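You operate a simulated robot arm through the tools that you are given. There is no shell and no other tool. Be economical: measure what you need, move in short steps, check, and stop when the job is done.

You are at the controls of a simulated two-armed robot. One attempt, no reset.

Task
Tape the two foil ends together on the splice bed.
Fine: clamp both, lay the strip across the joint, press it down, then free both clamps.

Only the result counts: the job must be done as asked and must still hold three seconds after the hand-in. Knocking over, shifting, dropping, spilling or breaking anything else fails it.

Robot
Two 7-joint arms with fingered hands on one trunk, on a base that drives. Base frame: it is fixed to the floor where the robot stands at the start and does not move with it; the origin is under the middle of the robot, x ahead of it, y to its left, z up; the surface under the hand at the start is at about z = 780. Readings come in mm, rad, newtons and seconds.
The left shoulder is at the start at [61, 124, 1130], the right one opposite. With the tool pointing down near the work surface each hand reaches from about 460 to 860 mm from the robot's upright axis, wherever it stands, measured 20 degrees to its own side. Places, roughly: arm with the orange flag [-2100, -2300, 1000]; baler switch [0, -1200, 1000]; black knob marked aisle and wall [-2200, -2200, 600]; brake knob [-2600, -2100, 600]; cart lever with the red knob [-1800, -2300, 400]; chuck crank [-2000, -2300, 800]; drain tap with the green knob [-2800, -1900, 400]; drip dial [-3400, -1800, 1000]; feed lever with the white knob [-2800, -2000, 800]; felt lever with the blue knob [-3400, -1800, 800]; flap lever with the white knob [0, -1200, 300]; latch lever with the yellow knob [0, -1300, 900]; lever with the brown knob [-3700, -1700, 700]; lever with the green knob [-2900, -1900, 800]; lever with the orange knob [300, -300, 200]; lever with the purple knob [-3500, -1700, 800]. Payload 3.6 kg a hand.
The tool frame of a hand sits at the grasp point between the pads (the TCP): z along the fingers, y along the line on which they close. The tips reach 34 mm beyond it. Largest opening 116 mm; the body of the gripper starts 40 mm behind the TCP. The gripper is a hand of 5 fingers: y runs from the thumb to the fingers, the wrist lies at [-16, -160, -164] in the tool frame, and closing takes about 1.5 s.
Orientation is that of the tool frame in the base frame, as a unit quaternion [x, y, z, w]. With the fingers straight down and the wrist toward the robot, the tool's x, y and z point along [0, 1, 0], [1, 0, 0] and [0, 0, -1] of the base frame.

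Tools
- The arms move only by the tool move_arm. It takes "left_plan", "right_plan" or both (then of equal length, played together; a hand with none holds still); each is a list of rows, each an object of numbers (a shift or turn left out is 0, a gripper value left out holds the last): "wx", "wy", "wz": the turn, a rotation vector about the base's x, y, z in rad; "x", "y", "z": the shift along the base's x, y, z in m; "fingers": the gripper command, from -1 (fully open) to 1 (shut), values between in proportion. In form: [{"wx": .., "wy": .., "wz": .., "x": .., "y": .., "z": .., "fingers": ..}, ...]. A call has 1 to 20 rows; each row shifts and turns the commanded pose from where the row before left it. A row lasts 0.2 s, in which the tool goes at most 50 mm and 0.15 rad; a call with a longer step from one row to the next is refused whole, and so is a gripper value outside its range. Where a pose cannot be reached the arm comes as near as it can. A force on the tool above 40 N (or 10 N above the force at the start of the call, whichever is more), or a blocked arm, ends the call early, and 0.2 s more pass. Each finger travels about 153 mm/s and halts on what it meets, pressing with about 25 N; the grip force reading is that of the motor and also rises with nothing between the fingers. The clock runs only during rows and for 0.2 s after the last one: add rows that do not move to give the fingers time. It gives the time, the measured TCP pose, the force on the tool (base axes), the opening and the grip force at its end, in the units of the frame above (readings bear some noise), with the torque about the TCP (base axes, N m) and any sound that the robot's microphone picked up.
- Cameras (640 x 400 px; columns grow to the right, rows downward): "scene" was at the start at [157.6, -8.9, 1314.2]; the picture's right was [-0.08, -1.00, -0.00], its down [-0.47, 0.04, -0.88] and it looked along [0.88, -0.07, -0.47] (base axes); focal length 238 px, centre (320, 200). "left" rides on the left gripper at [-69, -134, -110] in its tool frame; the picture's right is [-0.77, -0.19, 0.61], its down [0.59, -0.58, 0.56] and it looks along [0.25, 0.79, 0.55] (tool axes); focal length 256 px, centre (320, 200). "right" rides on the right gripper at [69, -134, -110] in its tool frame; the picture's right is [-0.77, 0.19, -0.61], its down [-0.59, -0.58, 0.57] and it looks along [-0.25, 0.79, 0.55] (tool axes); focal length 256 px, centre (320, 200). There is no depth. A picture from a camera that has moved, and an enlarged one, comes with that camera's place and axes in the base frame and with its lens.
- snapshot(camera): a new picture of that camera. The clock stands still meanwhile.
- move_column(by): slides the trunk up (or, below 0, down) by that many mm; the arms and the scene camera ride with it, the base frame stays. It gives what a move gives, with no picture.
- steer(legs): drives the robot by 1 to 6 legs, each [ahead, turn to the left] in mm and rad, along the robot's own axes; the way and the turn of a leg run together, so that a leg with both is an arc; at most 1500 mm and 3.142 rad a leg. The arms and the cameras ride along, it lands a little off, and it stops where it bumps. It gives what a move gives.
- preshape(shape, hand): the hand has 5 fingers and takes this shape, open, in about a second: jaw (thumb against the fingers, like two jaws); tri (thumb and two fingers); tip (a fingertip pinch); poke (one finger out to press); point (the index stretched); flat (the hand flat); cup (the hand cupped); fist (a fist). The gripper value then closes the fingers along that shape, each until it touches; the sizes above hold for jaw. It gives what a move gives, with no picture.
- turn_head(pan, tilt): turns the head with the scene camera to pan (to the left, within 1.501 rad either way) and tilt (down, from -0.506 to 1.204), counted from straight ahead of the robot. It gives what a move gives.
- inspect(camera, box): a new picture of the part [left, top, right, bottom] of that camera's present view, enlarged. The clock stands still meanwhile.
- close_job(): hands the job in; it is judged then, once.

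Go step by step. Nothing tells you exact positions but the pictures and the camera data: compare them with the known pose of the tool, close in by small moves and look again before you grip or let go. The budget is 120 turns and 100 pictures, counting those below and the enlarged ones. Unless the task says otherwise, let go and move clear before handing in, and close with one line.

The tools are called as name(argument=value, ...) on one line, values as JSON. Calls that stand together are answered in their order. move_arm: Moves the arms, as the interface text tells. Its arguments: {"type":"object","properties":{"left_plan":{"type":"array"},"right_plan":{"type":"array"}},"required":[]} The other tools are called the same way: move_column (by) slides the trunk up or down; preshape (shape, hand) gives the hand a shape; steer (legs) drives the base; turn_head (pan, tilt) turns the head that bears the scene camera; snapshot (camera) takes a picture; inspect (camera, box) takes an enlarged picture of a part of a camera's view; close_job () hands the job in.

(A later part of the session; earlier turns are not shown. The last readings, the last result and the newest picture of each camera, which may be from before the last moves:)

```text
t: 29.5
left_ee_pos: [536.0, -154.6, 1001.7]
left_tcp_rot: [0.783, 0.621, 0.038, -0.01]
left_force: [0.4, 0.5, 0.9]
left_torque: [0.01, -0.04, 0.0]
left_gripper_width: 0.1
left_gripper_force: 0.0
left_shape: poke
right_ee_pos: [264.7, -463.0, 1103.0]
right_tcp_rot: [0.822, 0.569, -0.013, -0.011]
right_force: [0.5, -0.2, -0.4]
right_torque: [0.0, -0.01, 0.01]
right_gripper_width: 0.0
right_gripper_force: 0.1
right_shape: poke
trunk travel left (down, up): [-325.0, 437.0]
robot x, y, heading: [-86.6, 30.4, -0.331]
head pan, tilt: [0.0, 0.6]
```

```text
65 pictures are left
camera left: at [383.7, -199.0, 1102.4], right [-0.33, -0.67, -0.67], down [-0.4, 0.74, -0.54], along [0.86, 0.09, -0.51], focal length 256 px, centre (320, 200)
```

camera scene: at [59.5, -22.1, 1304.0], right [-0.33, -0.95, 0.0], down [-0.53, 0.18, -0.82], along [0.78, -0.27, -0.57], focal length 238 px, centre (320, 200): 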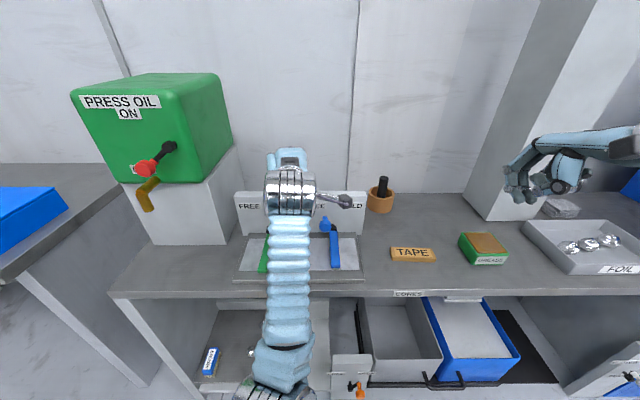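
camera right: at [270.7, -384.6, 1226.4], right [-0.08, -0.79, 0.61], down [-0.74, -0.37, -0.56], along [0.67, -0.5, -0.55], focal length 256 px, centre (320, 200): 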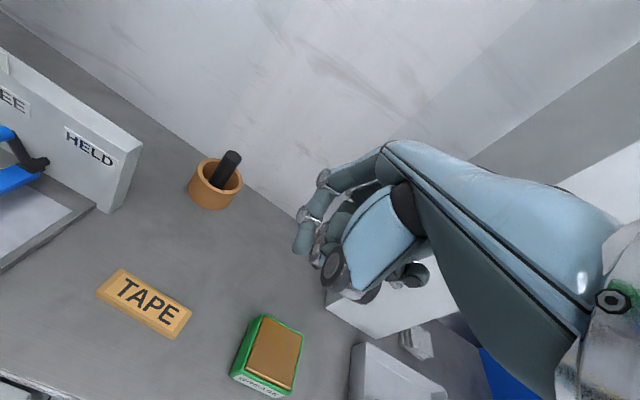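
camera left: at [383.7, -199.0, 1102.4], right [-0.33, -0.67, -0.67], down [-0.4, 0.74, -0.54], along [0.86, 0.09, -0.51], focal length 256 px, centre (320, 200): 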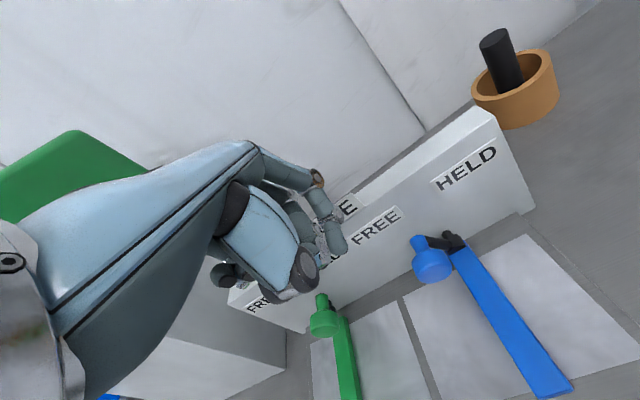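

Reached. I'll pull back a little and tilt slightly so the knuckles clear the wall, then lower.

move_arm(left_plan=[{"x": -0.016, "y": 0.0055}, {"wx": -0.045, "wy": -0.135}, {"z": -0.03}, {"z": -0.03}, {}])

snapshot(camera="left")

inspect(camera="scene", box=[220, 140, 400, 290])

snapshot(camera="right")

```text
t: 30.9
left_ee_pos: [542.8, -119.0, 948.9]
left_tcp_rot: [0.764, 0.634, 0.114, 0.045]
left_force: [0.1, 0.6, 0.1]
left_torque: [-0.04, -0.02, 0.0]
left_gripper_width: 0.0
left_gripper_force: 0.0
left_shape: poke
right_ee_pos: [264.2, -461.9, 1101.7]
right_tcp_rot: [0.822, 0.569, -0.014, -0.011]
right_force: [0.3, 0.3, -0.3]
right_torque: [-0.01, -0.01, 0.01]
right_gripper_width: 0.0
right_gripper_force: 0.1
right_shape: poke
trunk travel left (down, up): [-325.0, 437.0]
robot x, y, heading: [-85.0, 29.7, -0.334]
head pan, tilt: [0.0, 0.6]
stopped in row 5 (left hand): the arm was blocked; the commanded pose is now the measured one
```

```text
64 pictures are left
camera left: at [377.3, -169.1, 1018.8], right [-0.17, -0.67, -0.72], down [-0.32, 0.73, -0.6], along [0.93, 0.13, -0.34], focal length 256 px, centre (320, 200)
```

left: 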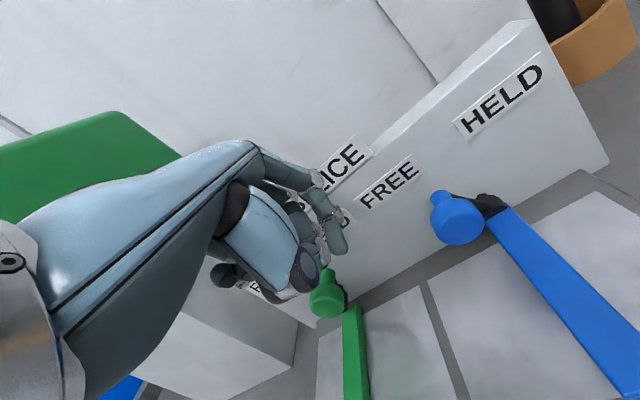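

```text
2.67 times, centred on (310, 215) of scene
camera zoom: at [59.5, -22.0, 1304.0], right [-0.32, -0.95, 0.0], down [-0.53, 0.18, -0.82], along [0.78, -0.27, -0.57], focal length 636 px, centre (347, 160)
```

zoom: 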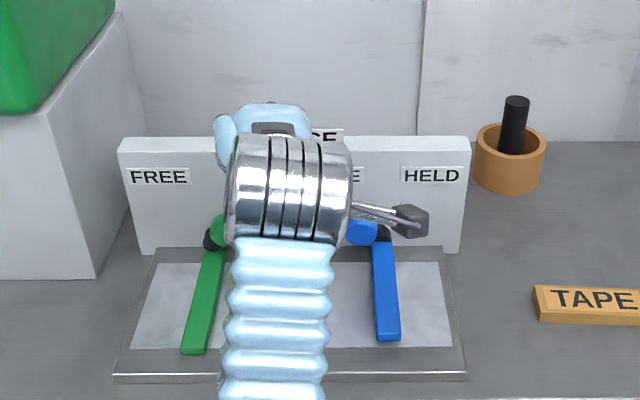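

```text
62 pictures are left
camera right: at [167.3, -351.3, 1216.5], right [-0.07, -0.79, 0.61], down [-0.77, -0.35, -0.54], along [0.64, -0.51, -0.58], focal length 256 px, centre (320, 200)
```

right: 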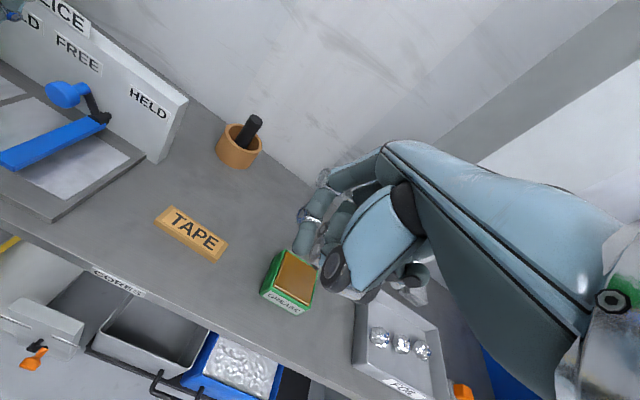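

Blocked again: the left arm cannot reach this far inward. I'll raise it and turn the robot further right so the blue knob lies on the left arm's own side.

move_arm(left_plan=[{"z": 0.04}, {"z": 0.045}, {"z": 0.045}, {"z": 0.02}, {}])

steer(legs=[[0, -0.35]])

turn_head(pan=0.3, tilt=0.6)

snapshot(camera="scene")

```text
t: 32.1
left_ee_pos: [540.6, -121.7, 1098.3]
left_tcp_rot: [0.766, 0.632, 0.11, 0.044]
left_force: [0.1, 0.2, 0.1]
left_torque: [0.01, 0.01, -0.01]
left_gripper_width: 0.1
left_gripper_force: 0.0
left_shape: poke
right_ee_pos: [264.5, -463.8, 1102.0]
right_tcp_rot: [0.822, 0.569, -0.013, -0.011]
right_force: [-0.3, 0.2, 0.5]
right_torque: [0.01, 0.04, -0.01]
right_gripper_width: 0.0
right_gripper_force: 0.0
right_shape: poke
trunk travel left (down, up): [-325.0, 437.0]
robot x, y, heading: [-86.7, 29.4, -0.329]
head pan, tilt: [0.0, 0.6]
```

```text
t: 33.6
left_ee_pos: [450.9, -326.9, 1097.6]
left_tcp_rot: [0.863, 0.49, 0.101, 0.064]
left_force: [-0.1, -0.4, -0.5]
left_torque: [0.01, 0.0, -0.03]
left_gripper_width: 0.1
left_gripper_force: 0.1
left_shape: poke
right_ee_pos: [75.7, -552.8, 1101.6]
right_tcp_rot: [0.908, 0.419, -0.011, -0.013]
right_force: [-1.3, -0.6, 0.3]
right_torque: [-0.01, -0.05, -0.01]
right_gripper_width: 0.1
right_gripper_force: 0.0
right_shape: poke
trunk travel left (down, up): [-325.0, 437.0]
robot x, y, heading: [-88.8, 28.3, -0.674]
head pan, tilt: [0.0, 0.6]
```

```text
t: 34.4
left_ee_pos: [451.1, -325.9, 1097.2]
left_tcp_rot: [0.863, 0.49, 0.101, 0.063]
left_force: [-1.2, -0.1, 0.1]
left_torque: [-0.04, -0.01, -0.01]
left_gripper_width: 0.1
left_gripper_force: 0.2
left_shape: poke
right_ee_pos: [74.4, -554.0, 1102.6]
right_tcp_rot: [0.908, 0.419, -0.012, -0.013]
right_force: [-0.2, 0.2, -0.3]
right_torque: [-0.02, 0.02, 0.0]
right_gripper_width: 0.0
right_gripper_force: 0.0
right_shape: poke
trunk travel left (down, up): [-325.0, 437.0]
robot x, y, heading: [-84.8, 29.5, -0.679]
head pan, tilt: [0.3, 0.6]
```

```text
61 pictures are left
camera scene: at [46.8, -46.0, 1304.1], right [-0.37, -0.93, 0.0], down [-0.53, 0.21, -0.82], along [0.77, -0.3, -0.57], focal length 238 px, centre (320, 200)
```

scene: 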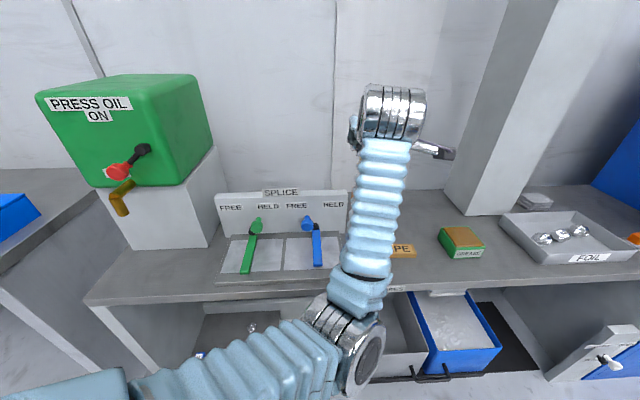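

Moving the left hand over to the blue knob's left side again, high, with yaw matched to the bed.

move_arm(left_plan=[{"wz": 0.1, "x": 0.017, "y": 0.044}, {"wz": 0.1, "x": 0.017, "y": 0.044}, {"x": 0.017, "y": 0.044}, {"x": 0.018, "y": 0.045}, {"z": -0.04}, {"z": -0.04}, {"z": -0.04}, {"z": -0.03}, {}])

snapshot(camera="left")

inspect(camera="scene", box=[200, 160, 380, 290])

```text
t: 36.4
left_ee_pos: [520.1, -150.0, 945.7]
left_tcp_rot: [0.81, 0.574, 0.108, 0.054]
left_force: [-0.9, -0.6, -0.2]
left_torque: [0.0, 0.0, -0.01]
left_gripper_width: 0.0
left_gripper_force: 0.0
left_shape: poke
right_ee_pos: [75.0, -553.9, 1102.9]
right_tcp_rot: [0.908, 0.419, -0.012, -0.013]
right_force: [0.6, 0.0, -0.2]
right_torque: [0.01, 0.0, 0.01]
right_gripper_width: 0.0
right_gripper_force: 0.0
right_shape: poke
trunk travel left (down, up): [-325.0, 437.0]
robot x, y, heading: [-85.4, 30.1, -0.675]
head pan, tilt: [0.3, 0.6]
```

```text
60 pictures are left
camera left: at [349.3, -174.4, 1017.9], right [-0.27, -0.64, -0.72], down [-0.21, 0.77, -0.6], along [0.94, -0.01, -0.34], focal length 256 px, centre (320, 200)
```

left: 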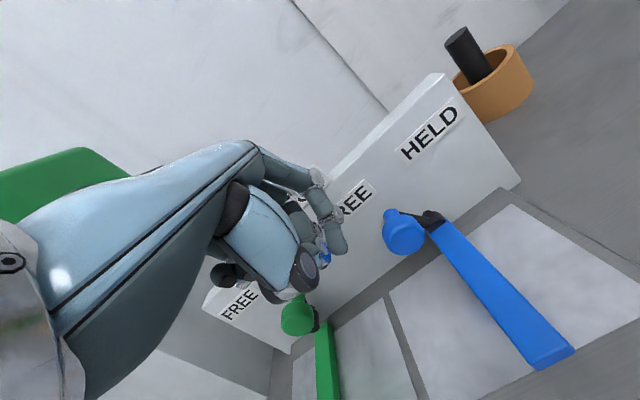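

```text
3.08 times, centred on (290, 225) of scene
camera zoom: at [46.8, -45.8, 1304.1], right [-0.37, -0.93, 0.0], down [-0.53, 0.21, -0.82], along [0.77, -0.3, -0.57], focal length 734 px, centre (412, 123)
```

zoom: 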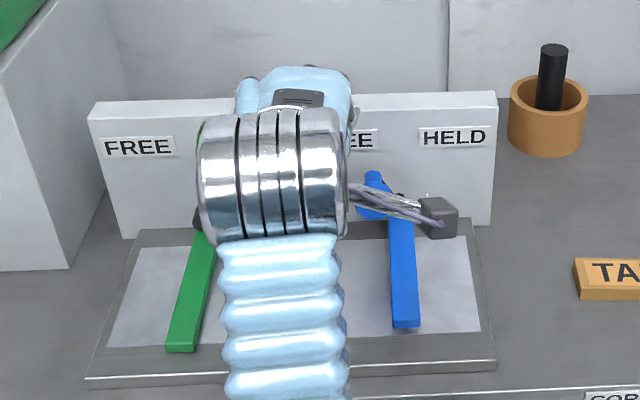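

Cleanly reached, tip about 43 mm left of the blue knob. Lowering to knob height and pushing right.

move_arm(left_plan=[{"z": -0.022}, {"z": -0.021}, {}, {"x": -0.0033, "y": -0.0095}, {"x": -0.0033, "y": -0.0095}, {"x": -0.0033, "y": -0.0095}, {"x": -0.0033, "y": -0.0095}, {"x": -0.0033, "y": -0.0095}, {}])

snapshot(camera="left")

```text
t: 38.4
left_ee_pos: [517.3, -179.1, 911.8]
left_tcp_rot: [0.802, 0.58, 0.135, 0.052]
left_force: [-11.0, 13.3, 14.0]
left_torque: [0.09, 0.15, -0.06]
left_gripper_width: 0.0
left_gripper_force: 0.1
left_shape: poke
right_ee_pos: [73.0, -551.8, 1102.2]
right_tcp_rot: [0.908, 0.419, -0.012, -0.012]
right_force: [0.3, 0.1, -0.1]
right_torque: [-0.01, 0.01, -0.01]
right_gripper_width: 0.1
right_gripper_force: 0.1
right_shape: poke
trunk travel left (down, up): [-325.0, 437.0]
robot x, y, heading: [-86.9, 27.9, -0.674]
head pan, tilt: [0.3, 0.6]
```

```text
58 pictures are left
camera left: at [343.4, -209.3, 976.1], right [-0.23, -0.62, -0.75], down [-0.2, 0.78, -0.59], along [0.95, 0.02, -0.3], focal length 256 px, centre (320, 200)
```

left: 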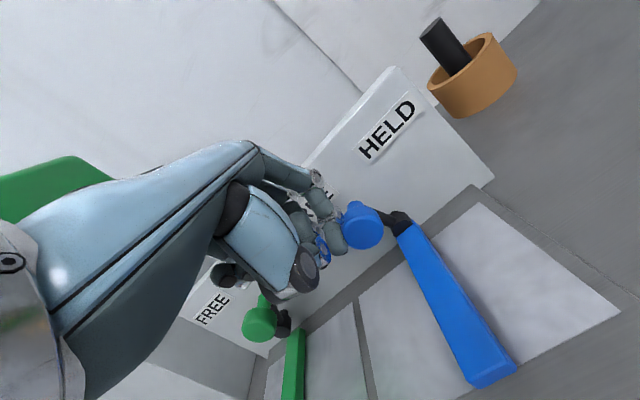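

The arm ran into its limit again before the knob moved much. I'll retreat upward and raise the trunk so the arm is less folded.

move_arm(left_plan=[{"x": -0.004, "y": 0.012}, {"z": 0.03}, {"z": 0.04}, {"z": 0.03}, {}])

move_column(by=200)

snapshot(camera="scene")

```text
t: 39.6
left_ee_pos: [499.9, -185.5, 1004.9]
left_tcp_rot: [0.81, 0.574, 0.106, 0.052]
left_force: [-0.3, 0.9, -1.0]
left_torque: [0.01, -0.02, 0.04]
left_gripper_width: 0.0
left_gripper_force: 0.0
left_shape: poke
right_ee_pos: [74.2, -553.7, 1102.3]
right_tcp_rot: [0.908, 0.419, -0.011, -0.013]
right_force: [-0.2, 0.1, -0.7]
right_torque: [0.01, 0.0, 0.01]
right_gripper_width: 0.0
right_gripper_force: 0.0
right_shape: poke
trunk travel left (down, up): [-325.0, 437.0]
robot x, y, heading: [-83.0, 32.0, -0.677]
head pan, tilt: [0.3, 0.6]
```

```text
t: 41.8
left_ee_pos: [500.9, -184.0, 1204.0]
left_tcp_rot: [0.81, 0.574, 0.107, 0.053]
left_force: [0.5, 0.2, 0.9]
left_torque: [-0.01, -0.01, -0.02]
left_gripper_width: 0.3
left_gripper_force: 0.0
left_shape: poke
right_ee_pos: [75.6, -552.5, 1302.5]
right_tcp_rot: [0.908, 0.419, -0.011, -0.014]
right_force: [0.0, -0.1, 0.3]
right_torque: [-0.02, -0.01, 0.02]
right_gripper_width: 0.1
right_gripper_force: 0.1
right_shape: poke
trunk travel left (down, up): [-525.0, 237.0]
robot x, y, heading: [-90.4, 31.5, -0.68]
head pan, tilt: [0.3, 0.6]
```

```text
57 pictures are left
camera scene: at [10.9, -16.8, 1506.0], right [-0.37, -0.93, 0.0], down [-0.53, 0.21, -0.82], along [0.77, -0.3, -0.57], focal length 238 px, centre (320, 200)
```

scene: 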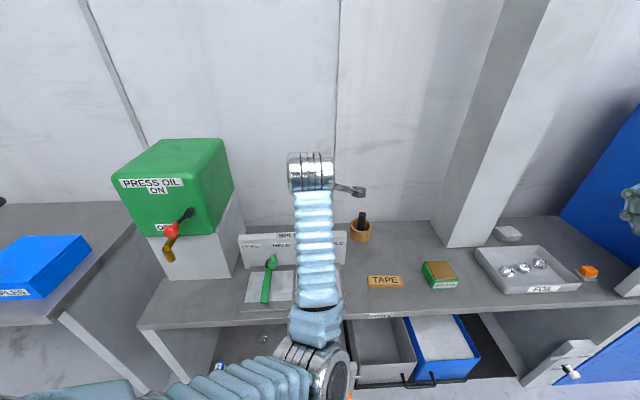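

The hand did reach the commanded spot once lifted, so the knob itself was resisting, with contact on its upper side. I'll come back lower and slightly further from the wall.

move_arm(left_plan=[{"x": 0.014, "y": 0.036}, {"z": -0.045}, {"z": -0.045}, {"z": -0.045}, {"z": -0.045}, {"z": -0.045}, {"z": -0.025}, {}])

snapshot(camera="left")

```text
t: 43.8
left_ee_pos: [546.1, -134.3, 984.3]
left_tcp_rot: [0.803, 0.575, 0.146, 0.065]
left_force: [0.2, -0.2, -0.3]
left_torque: [-0.02, 0.01, -0.01]
left_gripper_width: 0.1
left_gripper_force: 0.0
left_shape: poke
right_ee_pos: [75.7, -553.6, 1301.9]
right_tcp_rot: [0.908, 0.419, -0.012, -0.013]
right_force: [-0.2, 0.6, 0.1]
right_torque: [-0.03, 0.01, 0.0]
right_gripper_width: 0.0
right_gripper_force: 0.1
right_shape: poke
trunk travel left (down, up): [-525.0, 237.0]
robot x, y, heading: [-84.9, 30.1, -0.68]
head pan, tilt: [0.3, 0.6]
stopped in row 8 (left hand): the arm was blocked; the commanded pose is now the measured one
```

```text
56 pictures are left
camera left: at [371.5, -163.0, 1041.5], right [-0.21, -0.62, -0.75], down [-0.17, 0.78, -0.6], along [0.96, 0.0, -0.27], focal length 256 px, centre (320, 200)
```

left: 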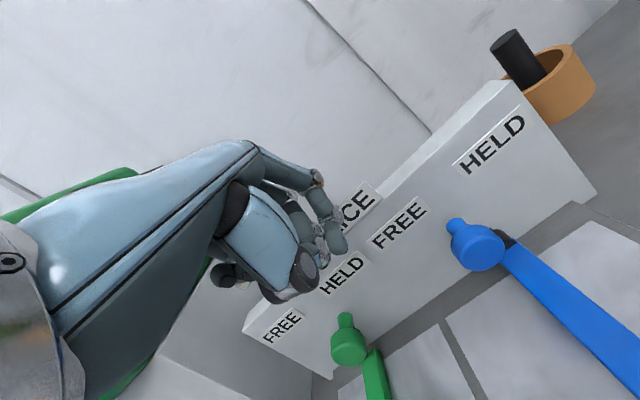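

Raising made it worse, so the limit is how far the hand hangs below the shoulder. I'll lift the hand and lower the trunk instead.

move_arm(left_plan=[{"z": 0.045, "x": -0.015}, {"z": 0.045, "x": -0.015}, {"z": 0.045}, {"z": 0.045}, {"z": 0.045}, {"z": 0.045}, {}])

move_column(by=-200)

move_arm(left_plan=[{"z": 0.045}, {"z": 0.045}, {"z": 0.045}, {}])

move_column(by=-120)

snapshot(camera="scene")

```text
t: 45.4
left_ee_pos: [513.9, -135.5, 1252.0]
left_tcp_rot: [0.804, 0.574, 0.143, 0.065]
left_force: [0.1, -0.8, 0.7]
left_torque: [0.01, 0.02, 0.02]
left_gripper_width: 0.0
left_gripper_force: 0.0
left_shape: poke
right_ee_pos: [75.7, -553.3, 1301.2]
right_tcp_rot: [0.908, 0.419, -0.011, -0.013]
right_force: [0.1, 0.6, 0.4]
right_torque: [0.0, 0.0, -0.01]
right_gripper_width: 0.0
right_gripper_force: 0.1
right_shape: poke
trunk travel left (down, up): [-525.0, 237.0]
robot x, y, heading: [-86.6, 30.5, -0.673]
head pan, tilt: [0.3, 0.6]
```

```text
t: 47.5
left_ee_pos: [514.5, -136.4, 1053.3]
left_tcp_rot: [0.804, 0.574, 0.143, 0.066]
left_force: [-0.6, 1.0, -0.5]
left_torque: [0.04, 0.01, 0.0]
left_gripper_width: 0.1
left_gripper_force: 0.1
left_shape: poke
right_ee_pos: [75.9, -554.0, 1101.5]
right_tcp_rot: [0.908, 0.418, -0.012, -0.013]
right_force: [-0.7, 0.0, 0.4]
right_torque: [0.02, 0.01, 0.02]
right_gripper_width: 0.0
right_gripper_force: 0.1
right_shape: poke
trunk travel left (down, up): [-325.0, 437.0]
robot x, y, heading: [-87.7, 30.4, -0.678]
head pan, tilt: [0.3, 0.6]
```

```text
t: 48.5
left_ee_pos: [517.4, -136.5, 1189.5]
left_tcp_rot: [0.803, 0.575, 0.144, 0.065]
left_force: [-0.1, 0.0, 0.5]
left_torque: [0.04, 0.02, 0.0]
left_gripper_width: 0.3
left_gripper_force: 0.0
left_shape: poke
right_ee_pos: [76.5, -552.8, 1100.8]
right_tcp_rot: [0.908, 0.419, -0.011, -0.012]
right_force: [-0.3, -0.1, -0.1]
right_torque: [0.02, 0.01, 0.0]
right_gripper_width: 0.0
right_gripper_force: 0.1
right_shape: poke
trunk travel left (down, up): [-325.0, 437.0]
robot x, y, heading: [-83.8, 27.3, -0.678]
head pan, tilt: [0.3, 0.6]
```

```text
t: 50.0
left_ee_pos: [514.2, -136.5, 1068.2]
left_tcp_rot: [0.803, 0.575, 0.143, 0.066]
left_force: [-0.5, -0.5, 0.3]
left_torque: [0.0, 0.0, 0.01]
left_gripper_width: 0.0
left_gripper_force: 0.1
left_shape: poke
right_ee_pos: [74.8, -552.1, 982.8]
right_tcp_rot: [0.908, 0.419, -0.012, -0.013]
right_force: [-0.2, -0.6, 0.2]
right_torque: [0.02, 0.0, 0.02]
right_gripper_width: 0.2
right_gripper_force: 0.1
right_shape: poke
trunk travel left (down, up): [-205.0, 557.0]
robot x, y, heading: [-86.2, 26.4, -0.678]
head pan, tilt: [0.3, 0.6]
```

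```text
55 pictures are left
camera scene: at [87.4, -78.1, 1180.2], right [-0.37, -0.93, 0.0], down [-0.53, 0.21, -0.83], along [0.77, -0.3, -0.56], focal length 238 px, centre (320, 200)
```

scene: 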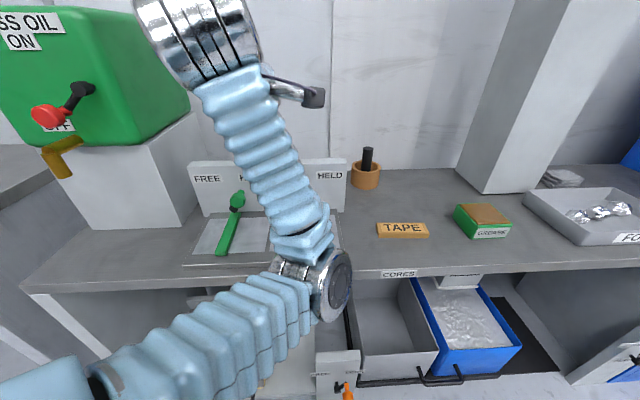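

The left elbow has folded into a bad pose. I'll park that arm and use the right one, in "point" shape so the straight index reaches past the neighbouring knobs. First I'm raising the trunk back, pulling the left hand in and turning.

move_column(by=120)

move_arm(left_plan=[{"x": -0.04, "y": 0.01, "z": 0.01}, {"x": -0.04, "y": 0.01, "z": 0.01}, {"x": -0.04, "y": 0.01, "z": 0.01}, {"x": -0.02, "y": 0.01, "z": 0.02}, {}])

preshape(shape="point", hand="right")

steer(legs=[[0, 0.5]])

turn_head(pan=-0.2, tilt=0.5)

snapshot(camera="scene")

snapshot(camera="right")

```text
t: 51.5
left_ee_pos: [516.1, -136.6, 1187.5]
left_tcp_rot: [0.803, 0.574, 0.143, 0.065]
left_force: [-1.0, -0.3, -0.2]
left_torque: [0.01, -0.01, -0.03]
left_gripper_width: 0.0
left_gripper_force: 0.0
left_shape: poke
right_ee_pos: [75.4, -554.2, 1101.6]
right_tcp_rot: [0.908, 0.418, -0.013, -0.014]
right_force: [0.0, 0.3, -1.0]
right_torque: [0.05, -0.01, -0.02]
right_gripper_width: 0.0
right_gripper_force: 0.1
right_shape: poke
trunk travel left (down, up): [-325.0, 437.0]
robot x, y, heading: [-90.9, 30.3, -0.676]
head pan, tilt: [0.3, 0.6]
```

```text
t: 52.7
left_ee_pos: [378.2, -88.8, 1238.7]
left_tcp_rot: [0.793, 0.587, 0.149, 0.06]
left_force: [0.8, 0.5, -0.5]
left_torque: [-0.03, -0.01, 0.05]
left_gripper_width: 0.0
left_gripper_force: 0.0
left_shape: poke
right_ee_pos: [75.6, -553.7, 1102.2]
right_tcp_rot: [0.908, 0.418, -0.011, -0.013]
right_force: [0.2, 0.1, -0.2]
right_torque: [-0.02, 0.04, -0.01]
right_gripper_width: 0.1
right_gripper_force: 0.0
right_shape: poke
trunk travel left (down, up): [-325.0, 437.0]
robot x, y, heading: [-88.8, 28.4, -0.678]
head pan, tilt: [0.3, 0.6]
```

```text
t: 53.6
left_ee_pos: [380.4, -89.5, 1238.3]
left_tcp_rot: [0.794, 0.587, 0.146, 0.064]
left_force: [0.4, -0.2, -0.5]
left_torque: [0.03, 0.01, 0.0]
left_gripper_width: 0.0
left_gripper_force: 0.0
left_shape: poke
right_ee_pos: [75.2, -554.0, 1101.7]
right_tcp_rot: [0.908, 0.419, -0.011, -0.013]
right_force: [0.2, -0.1, 0.2]
right_torque: [-0.01, 0.0, -0.02]
right_gripper_width: 107.8
right_gripper_force: 0.0
right_shape: point
trunk travel left (down, up): [-325.0, 437.0]
robot x, y, heading: [-89.1, 28.5, -0.68]
head pan, tilt: [0.3, 0.6]
```

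```text
t: 55.4
left_ee_pos: [379.6, 147.1, 1240.6]
left_tcp_rot: [0.625, 0.764, 0.158, 0.028]
left_force: [0.4, 0.8, 0.1]
left_torque: [-0.03, 0.0, -0.02]
left_gripper_width: 0.0
left_gripper_force: 0.0
left_shape: poke
right_ee_pos: [334.4, -406.1, 1101.9]
right_tcp_rot: [0.777, 0.629, -0.015, -0.01]
right_force: [0.3, 0.7, 0.5]
right_torque: [0.01, 0.0, 0.01]
right_gripper_width: 108.1
right_gripper_force: 0.1
right_shape: point
trunk travel left (down, up): [-325.0, 437.0]
robot x, y, heading: [-88.8, 30.8, -0.184]
head pan, tilt: [0.3, 0.6]
```

```text
t: 56.4
left_ee_pos: [378.6, 149.6, 1240.9]
left_tcp_rot: [0.623, 0.766, 0.158, 0.027]
left_force: [-0.1, 0.1, -0.2]
left_torque: [0.0, -0.02, 0.02]
left_gripper_width: 0.0
left_gripper_force: 0.1
left_shape: poke
right_ee_pos: [333.9, -406.3, 1101.8]
right_tcp_rot: [0.777, 0.629, -0.015, -0.009]
right_force: [0.7, -0.4, -0.3]
right_torque: [0.02, 0.01, 0.04]
right_gripper_width: 108.0
right_gripper_force: 0.1
right_shape: point
trunk travel left (down, up): [-325.0, 437.0]
robot x, y, heading: [-85.0, 27.3, -0.183]
head pan, tilt: [-0.201, 0.499]
```

```text
54 pictures are left
camera scene: at [62.7, -17.9, 1313.1], right [-0.37, -0.93, 0.0], down [-0.44, 0.18, -0.88], along [0.81, -0.33, -0.48], focal length 238 px, centre (320, 200)
```

scene: 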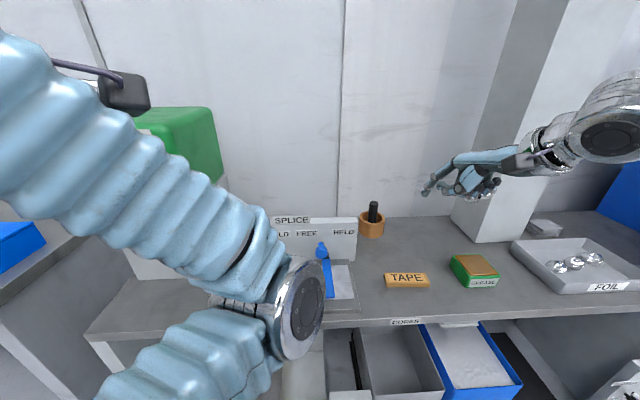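

```text
53 pictures are left
camera right: at [220.8, -309.7, 1216.6], right [0.04, -0.79, 0.61], down [-0.71, -0.46, -0.54], along [0.71, -0.41, -0.58], focal length 256 px, centre (320, 200)
```

right: 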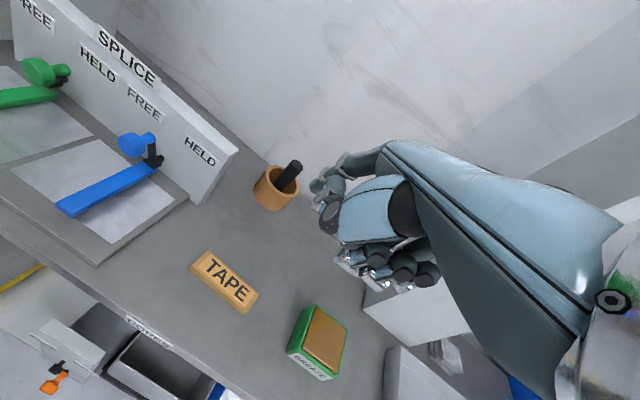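

inspect(camera="right", box=[280, 110, 480, 310])

inspect(camera="scene", box=[400, 120, 560, 220])

```text
2.00 times, centred on (380, 210) of right
camera zoom: at [220.8, -309.7, 1216.6], right [0.04, -0.79, 0.61], down [-0.71, -0.46, -0.54], along [0.71, -0.41, -0.58], focal length 512 px, centre (200, 180)
```

zoom: 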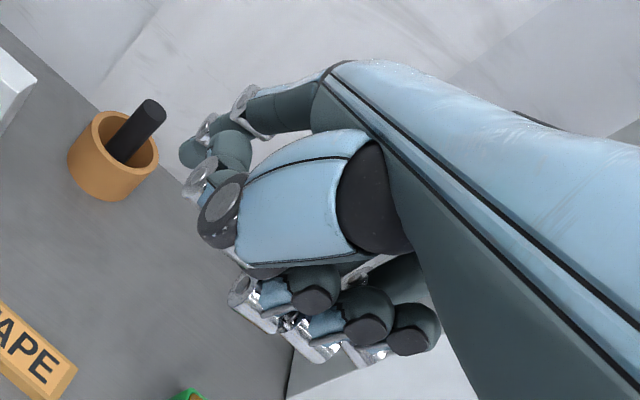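

```text
4.00 times, centred on (480, 170) of scene
camera zoom: at [62.7, -17.9, 1313.1], right [-0.37, -0.93, 0.0], down [-0.44, 0.18, -0.88], along [0.81, -0.33, -0.48], focal length 954 px, centre (-320, 320)
```

zoom: 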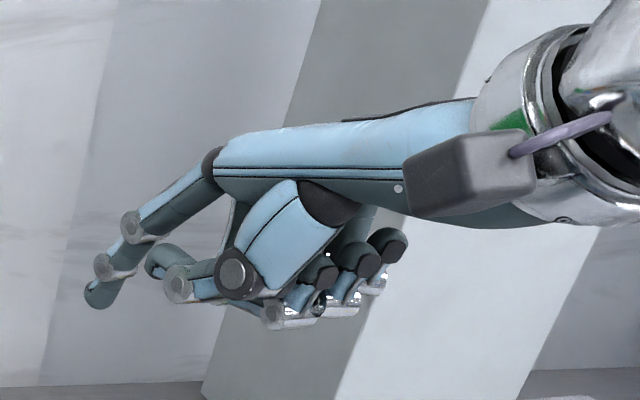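

In "point" the index tip sits about 65 mm ahead, 20 left and 23 below the TCP, with the fist above it. I'll go nose-down, align the yaw and hover left of the blue knob, moving the left hand further out.

move_arm(right_plan=[{"wz": -0.12}, {"wx": 0.0436, "wy": 0.126}, {"wx": 0.0436, "wy": 0.126}, {"wx": 0.0436, "wy": 0.126}, {"x": 0.022, "y": 0.034}, {"x": 0.022, "y": 0.034}, {"x": 0.022, "y": 0.034}, {"x": 0.022, "y": 0.034}, {"x": 0.021, "y": 0.034}, {"x": 0.021, "y": 0.034}, {"x": 0.021, "y": 0.036}, {"z": -0.04}, {"z": -0.04}, {}], left_plan=[{"y": 0.025}, {"y": 0.025}, {"y": 0.025}, {"y": 0.025}, {}, {}, {}, {}, {}, {}, {}, {}, {}, {}])

snapshot(camera="right")

snapshot(camera="scene")

```text
t: 59.4
left_ee_pos: [378.9, 249.0, 1238.9]
left_tcp_rot: [0.625, 0.764, 0.157, 0.028]
left_force: [0.1, -0.8, -0.2]
left_torque: [-0.01, 0.01, -0.01]
left_gripper_width: 0.0
left_gripper_force: 0.0
left_shape: poke
right_ee_pos: [482.9, -166.7, 1023.4]
right_tcp_rot: [0.794, 0.568, -0.128, -0.173]
right_force: [0.7, -0.6, 0.6]
right_torque: [-0.04, 0.0, 0.02]
right_gripper_width: 108.1
right_gripper_force: 0.0
right_shape: point
trunk travel left (down, up): [-325.0, 437.0]
robot x, y, heading: [-90.8, 32.6, -0.178]
head pan, tilt: [-0.201, 0.499]
```

```text
50 pictures are left
camera right: at [434.0, -75.4, 1179.3], right [0.16, -0.86, 0.48], down [-0.91, -0.32, -0.27], along [0.38, -0.4, -0.83], focal length 256 px, centre (320, 200)
```

right: 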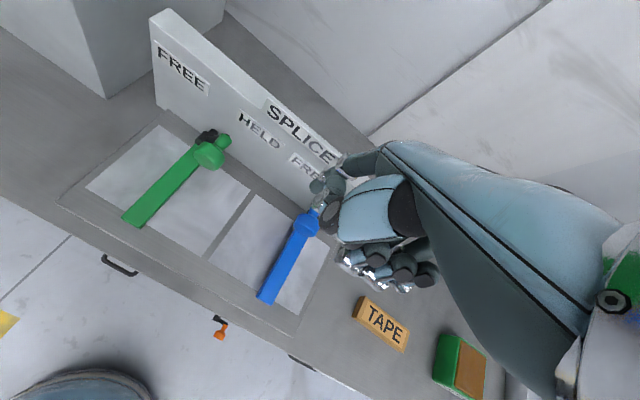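

```text
49 pictures are left
camera scene: at [62.6, -17.7, 1313.2], right [-0.37, -0.93, 0.0], down [-0.44, 0.18, -0.88], along [0.81, -0.33, -0.48], focal length 238 px, centre (320, 200)
```

scene: 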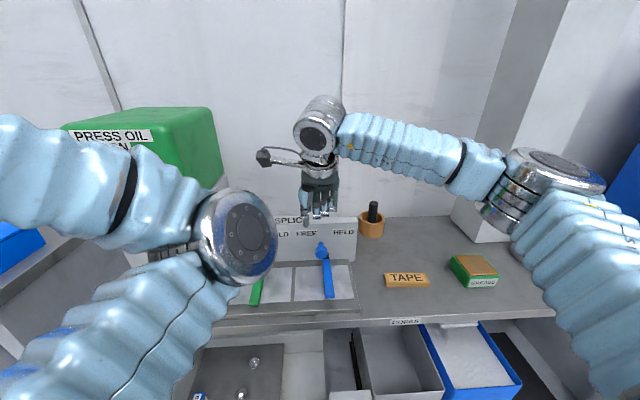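

Tip is where predicted, about [540,-166,980]. Lowering to knob height.

move_arm(right_plan=[{"z": -0.04}, {"z": -0.04}, {"z": -0.038}, {}])

snapshot(camera="right")

inspect(camera="scene", box=[240, 190, 400, 310])

```text
t: 60.4
left_ee_pos: [377.3, 248.0, 1239.4]
left_tcp_rot: [0.626, 0.764, 0.158, 0.029]
left_force: [0.4, 0.2, -0.1]
left_torque: [0.03, 0.02, -0.01]
left_gripper_width: 0.0
left_gripper_force: 0.0
left_shape: poke
right_ee_pos: [483.5, -165.3, 904.1]
right_tcp_rot: [0.794, 0.569, -0.128, -0.172]
right_force: [0.0, -0.2, -1.6]
right_torque: [-0.01, 0.02, 0.0]
right_gripper_width: 108.1
right_gripper_force: 0.0
right_shape: point
trunk travel left (down, up): [-325.0, 437.0]
robot x, y, heading: [-84.3, 31.2, -0.181]
head pan, tilt: [-0.201, 0.499]
```

```text
48 pictures are left
camera right: at [435.5, -73.5, 1060.2], right [0.16, -0.86, 0.48], down [-0.91, -0.32, -0.27], along [0.38, -0.4, -0.83], focal length 256 px, centre (320, 200)
```

right: 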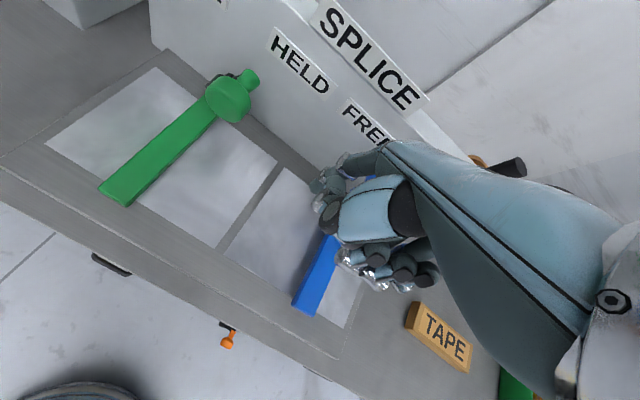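

```text
3.33 times, centred on (320, 250) of scene
camera zoom: at [62.7, -17.4, 1313.2], right [-0.37, -0.93, 0.0], down [-0.44, 0.18, -0.88], along [0.81, -0.33, -0.48], focal length 795 px, centre (320, 33)
```

zoom: 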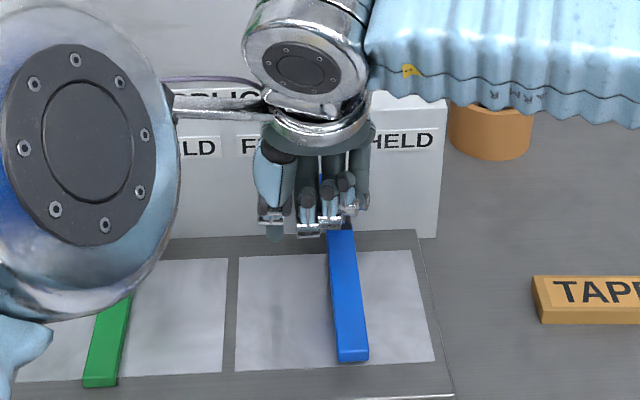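

No contact yet. Pushing right along the wall.

move_arm(right_plan=[{"x": -0.0033, "y": -0.0095}, {"x": -0.0033, "y": -0.0095}, {"x": -0.0033, "y": -0.0095}, {"x": -0.0033, "y": -0.0095}, {"x": -0.0033, "y": -0.0095}, {"x": -0.0033, "y": -0.0095}, {"x": -0.0033, "y": -0.0095}, {}])

snapshot(camera="right")

inspect(camera="scene", box=[240, 190, 400, 310])

```text
t: 62.2
left_ee_pos: [378.9, 250.5, 1238.7]
left_tcp_rot: [0.625, 0.764, 0.158, 0.028]
left_force: [-0.4, -0.2, 0.2]
left_torque: [0.0, 0.02, -0.01]
left_gripper_width: 0.0
left_gripper_force: 0.1
left_shape: poke
right_ee_pos: [460.7, -229.7, 905.6]
right_tcp_rot: [0.793, 0.57, -0.128, -0.172]
right_force: [5.1, 15.3, -1.4]
right_torque: [0.54, -0.08, 1.01]
right_gripper_width: 0.0
right_gripper_force: 0.1
right_shape: point
trunk travel left (down, up): [-325.0, 437.0]
robot x, y, heading: [-87.9, 31.8, -0.182]
head pan, tilt: [-0.201, 0.499]
```

```text
46 pictures are left
camera right: at [412.6, -138.9, 1062.0], right [0.16, -0.86, 0.48], down [-0.91, -0.32, -0.27], along [0.38, -0.39, -0.83], focal length 256 px, centre (320, 200)
```

right: 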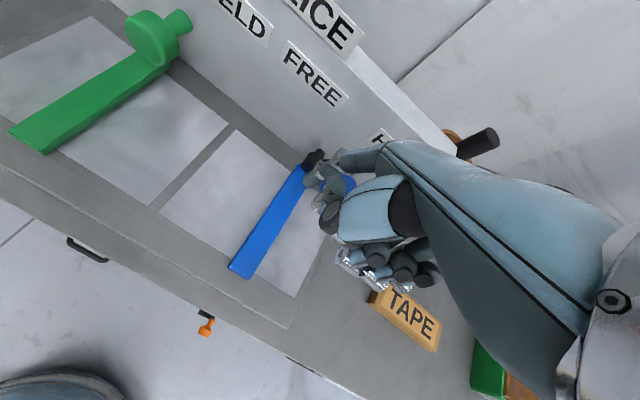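

```text
3.33 times, centred on (320, 250) of scene
camera zoom: at [63.8, -15.1, 1313.1], right [-0.37, -0.93, 0.0], down [-0.45, 0.18, -0.88], along [0.82, -0.32, -0.48], focal length 795 px, centre (320, 33)
```

zoom: 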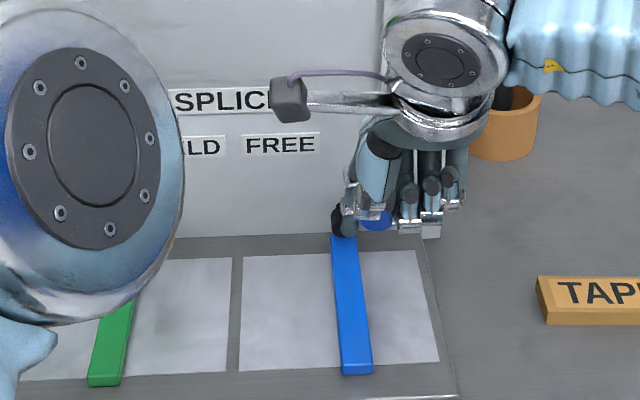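

The blue lever swung over to HELD with 16 N against the stop. One small extra nudge, then back off and check.

move_arm(right_plan=[{"x": -0.0026, "y": -0.0076}, {}, {"x": 0.0098, "y": 0.0284}, {"z": 0.04}, {"z": 0.045}, {"z": 0.045}, {"y": -0.03, "x": -0.03, "z": 0.02}, {"y": -0.04, "x": -0.03}, {"y": -0.04, "x": -0.03}, {"y": -0.04}, {}])

inspect(camera="scene", box=[220, 190, 380, 310])

snapshot(camera="right")

```text
t: 64.6
left_ee_pos: [377.6, 248.7, 1239.5]
left_tcp_rot: [0.625, 0.764, 0.158, 0.029]
left_force: [0.1, -0.4, -0.4]
left_torque: [-0.02, 0.01, -0.05]
left_gripper_width: 0.0
left_gripper_force: 0.1
left_shape: poke
right_ee_pos: [379.8, -359.0, 1053.9]
right_tcp_rot: [0.794, 0.569, -0.129, -0.171]
right_force: [-0.5, 0.4, 0.8]
right_torque: [-0.01, -0.01, 0.03]
right_gripper_width: 108.3
right_gripper_force: 0.1
right_shape: point
trunk travel left (down, up): [-325.0, 437.0]
robot x, y, heading: [-88.6, 31.1, -0.184]
head pan, tilt: [-0.201, 0.499]
```

```text
3.33 times, centred on (300, 250) of scene
camera zoom: at [62.6, -17.1, 1313.2], right [-0.37, -0.93, 0.0], down [-0.44, 0.18, -0.88], along [0.81, -0.33, -0.48], focal length 795 px, centre (387, 33)
```

zoom: 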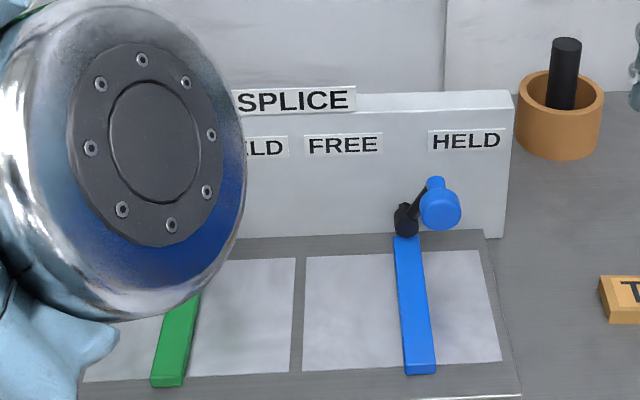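

```text
43 pictures are left
camera right: at [330.3, -268.2, 1209.1], right [0.16, -0.86, 0.48], down [-0.91, -0.32, -0.27], along [0.38, -0.4, -0.83], focal length 256 px, centre (320, 200)
```

right: 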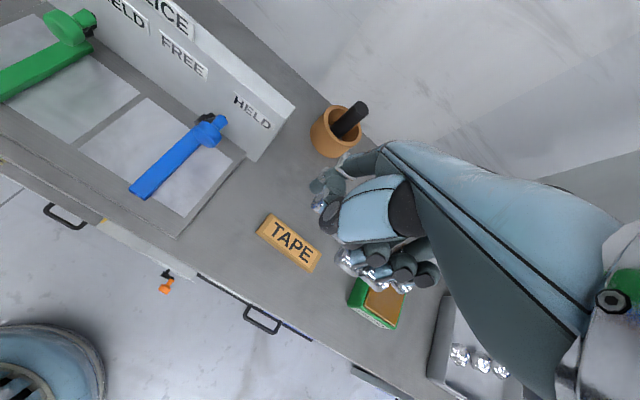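

Both clamps are HELD. Next is the tape: centre about [424,-428], yaw -0.33. Setting the right hand to jaw, fingers straight down, and hovering over it.

preshape(shape="jaw", hand="right")

move_arm(right_plan=[{"wx": -0.0436, "wy": -0.126}, {"wx": -0.0436, "wy": -0.126}, {"wx": -0.0436, "wy": -0.126}, {"x": 0.022, "y": -0.034}, {"x": 0.022, "y": -0.035}, {"z": -0.045}, {"z": -0.045}, {"z": -0.034}, {}])

turn_head(pan=-0.5, tilt=0.6)

snapshot(camera="scene")

snapshot(camera="right")

```text
t: 65.5
left_ee_pos: [376.8, 248.4, 1238.4]
left_tcp_rot: [0.625, 0.764, 0.157, 0.029]
left_force: [-1.2, -0.6, 0.7]
left_torque: [0.0, 0.02, 0.0]
left_gripper_width: 0.1
left_gripper_force: 0.0
left_shape: poke
right_ee_pos: [379.4, -359.8, 1051.6]
right_tcp_rot: [0.794, 0.569, -0.129, -0.172]
right_force: [0.4, 0.9, 0.3]
right_torque: [0.01, -0.01, 0.01]
right_gripper_width: 115.7
right_gripper_force: 0.1
right_shape: jaw
trunk travel left (down, up): [-325.0, 437.0]
robot x, y, heading: [-91.3, 25.9, -0.188]
head pan, tilt: [-0.201, 0.499]
```

```text
t: 67.5
left_ee_pos: [378.3, 247.7, 1238.7]
left_tcp_rot: [0.625, 0.764, 0.158, 0.028]
left_force: [0.0, 0.4, -0.2]
left_torque: [0.01, 0.0, 0.01]
left_gripper_width: 0.2
left_gripper_force: 0.1
left_shape: poke
right_ee_pos: [423.0, -429.3, 929.4]
right_tcp_rot: [0.814, 0.581, -0.015, -0.011]
right_force: [-0.1, -0.5, 0.4]
right_torque: [-0.01, -0.02, 0.01]
right_gripper_width: 115.9
right_gripper_force: 0.1
right_shape: jaw
trunk travel left (down, up): [-325.0, 437.0]
robot x, y, heading: [-85.7, 31.9, -0.179]
head pan, tilt: [-0.201, 0.499]
```

```text
t: 68.3
left_ee_pos: [377.9, 247.4, 1239.3]
left_tcp_rot: [0.625, 0.764, 0.158, 0.028]
left_force: [-0.2, 0.0, 0.3]
left_torque: [0.05, 0.0, 0.01]
left_gripper_width: 0.2
left_gripper_force: 0.0
left_shape: poke
right_ee_pos: [421.7, -429.5, 930.4]
right_tcp_rot: [0.814, 0.581, -0.014, -0.011]
right_force: [-0.9, -0.5, 0.3]
right_torque: [0.02, 0.0, -0.03]
right_gripper_width: 116.0
right_gripper_force: 0.1
right_shape: jaw
trunk travel left (down, up): [-325.0, 437.0]
robot x, y, heading: [-88.1, 32.9, -0.183]
head pan, tilt: [-0.499, 0.6]
```

```text
42 pictures are left
camera scene: at [47.1, -39.4, 1304.1], right [-0.63, -0.78, 0.0], down [-0.44, 0.36, -0.82], along [0.64, -0.52, -0.57], focal length 238 px, centre (320, 200)
```

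scene: 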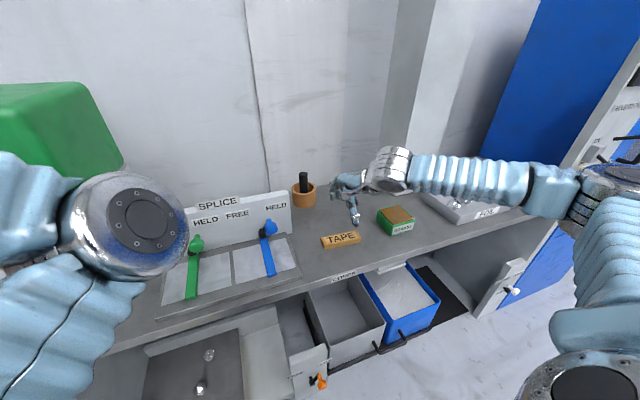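

```text
41 pictures are left
camera right: at [322.2, -320.8, 1044.6], right [-0.05, -0.79, 0.61], down [-0.76, -0.37, -0.54], along [0.65, -0.49, -0.58], focal length 256 px, centre (320, 200)
```

right: 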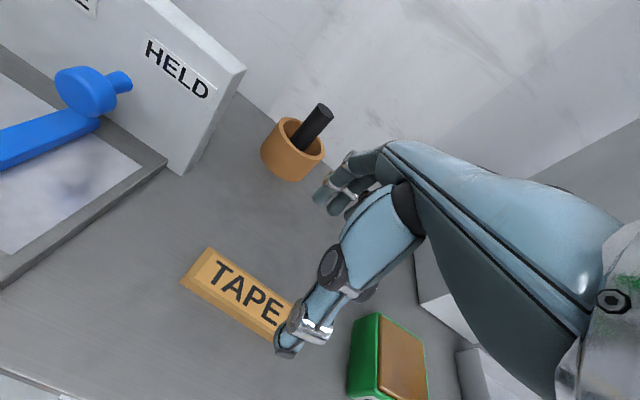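

The hand is centred over the tape. Descending so the fingertips stop just above the table.

move_arm(right_plan=[{"z": -0.04}, {"z": -0.035}, {"z": -0.02}, {"z": -0.01}, {"z": -0.005}, {}])

snapshot(camera="right")

inspect(camera="scene", box=[280, 160, 440, 280])

```text
t: 69.7
left_ee_pos: [378.0, 247.1, 1239.5]
left_tcp_rot: [0.625, 0.764, 0.159, 0.028]
left_force: [-0.1, 0.1, 0.1]
left_torque: [0.0, -0.01, 0.03]
left_gripper_width: 0.0
left_gripper_force: 0.0
left_shape: poke
right_ee_pos: [421.0, -429.5, 821.2]
right_tcp_rot: [0.813, 0.581, -0.015, -0.01]
right_force: [0.6, 0.5, 0.2]
right_torque: [0.01, 0.03, 0.04]
right_gripper_width: 116.1
right_gripper_force: 0.0
right_shape: jaw
trunk travel left (down, up): [-325.0, 437.0]
robot x, y, heading: [-86.7, 29.0, -0.185]
head pan, tilt: [-0.499, 0.6]
```

```text
40 pictures are left
camera right: at [321.6, -321.4, 935.2], right [-0.05, -0.79, 0.61], down [-0.76, -0.37, -0.54], along [0.65, -0.49, -0.58], focal length 256 px, centre (320, 200)
```

right: 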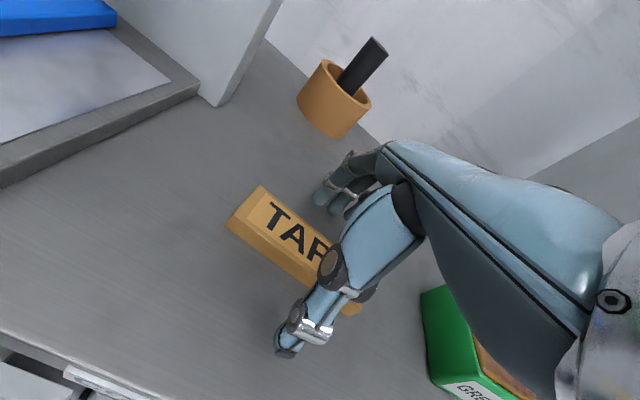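

```text
3.33 times, centred on (360, 220) of scene
camera zoom: at [47.0, -39.5, 1304.0], right [-0.63, -0.78, 0.0], down [-0.44, 0.36, -0.82], along [0.64, -0.52, -0.57], focal length 795 px, centre (187, 133)
```

zoom: 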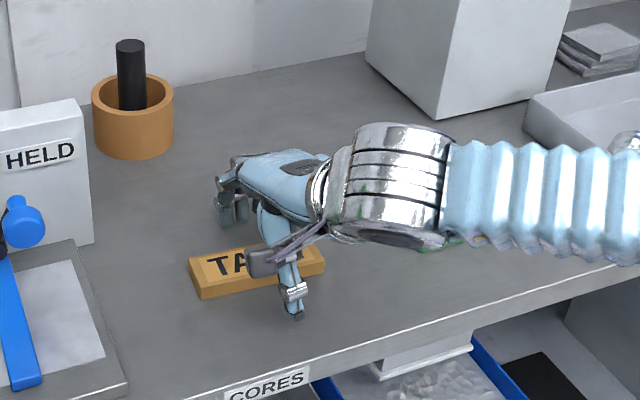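

Positioned with the thumb in front and the fingers behind the tape. Lowering 3 mm and closing.

move_arm(right_plan=[{"z": -0.003}, {"fingers": 0.0}, {}, {}, {"fingers": 1.0}, {}, {}, {}, {}, {}, {}])

snapshot(camera="right")

```text
t: 72.1
left_ee_pos: [377.6, 248.6, 1238.5]
left_tcp_rot: [0.625, 0.764, 0.158, 0.029]
left_force: [1.1, -0.9, -0.3]
left_torque: [0.0, 0.02, 0.03]
left_gripper_width: 0.0
left_gripper_force: 0.0
left_shape: poke
right_ee_pos: [420.8, -429.5, 818.1]
right_tcp_rot: [0.814, 0.581, -0.015, -0.011]
right_force: [0.2, -0.2, 0.1]
right_torque: [-0.03, -0.02, 0.0]
right_gripper_width: 36.2
right_gripper_force: 25.4
right_shape: jaw
trunk travel left (down, up): [-325.0, 437.0]
robot x, y, heading: [-85.5, 33.8, -0.178]
head pan, tilt: [-0.499, 0.6]
```

```text
38 pictures are left
camera right: at [321.8, -321.5, 932.3], right [-0.05, -0.79, 0.61], down [-0.76, -0.37, -0.54], along [0.65, -0.49, -0.58], focal length 256 px, centre (320, 200)
```

right: 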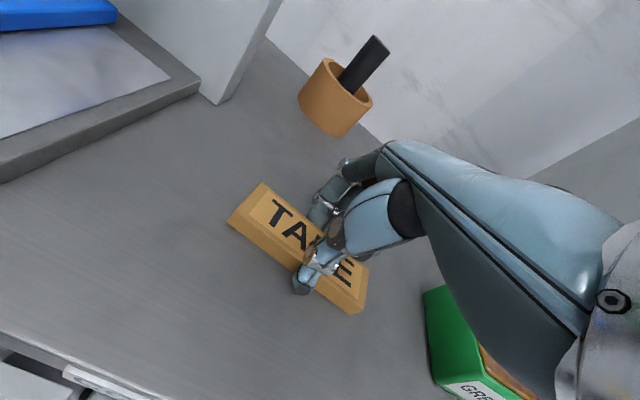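

Gripped at 36 mm width. Lifting slowly and checking that the tape comes along.

move_arm(right_plan=[{"z": 0.01}, {"z": 0.02}, {"z": 0.03}, {"z": 0.04}, {"z": 0.042}, {}])

snapshot(camera="right")

inspect(camera="scene", box=[280, 140, 440, 260])

```text
t: 73.5
left_ee_pos: [378.2, 247.6, 1239.2]
left_tcp_rot: [0.625, 0.764, 0.159, 0.028]
left_force: [-0.6, 0.7, -0.2]
left_torque: [0.02, 0.0, -0.02]
left_gripper_width: 0.0
left_gripper_force: 0.1
left_shape: poke
right_ee_pos: [421.9, -427.6, 958.9]
right_tcp_rot: [0.813, 0.582, -0.015, -0.011]
right_force: [-0.5, 1.1, -0.5]
right_torque: [0.03, -0.01, 0.03]
right_gripper_width: 36.0
right_gripper_force: 24.9
right_shape: jaw
trunk travel left (down, up): [-325.0, 437.0]
robot x, y, heading: [-87.2, 28.1, -0.183]
head pan, tilt: [-0.499, 0.6]
```

```text
37 pictures are left
camera right: at [321.5, -319.5, 1073.2], right [-0.05, -0.79, 0.61], down [-0.76, -0.37, -0.54], along [0.65, -0.49, -0.58], focal length 256 px, centre (320, 200)
```

right: 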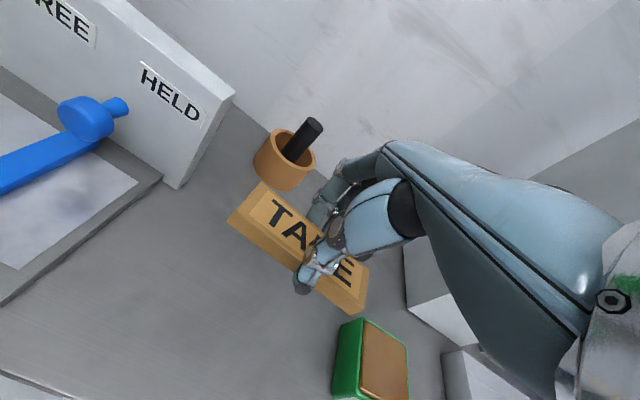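

```text
3.33 times, centred on (360, 200) of scene
camera zoom: at [47.3, -39.9, 1303.9], right [-0.63, -0.78, 0.0], down [-0.44, 0.36, -0.82], along [0.64, -0.52, -0.57], focal length 795 px, centre (187, 200)
```

zoom: 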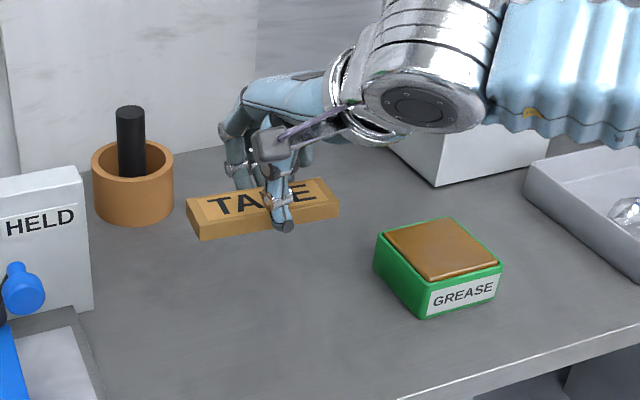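

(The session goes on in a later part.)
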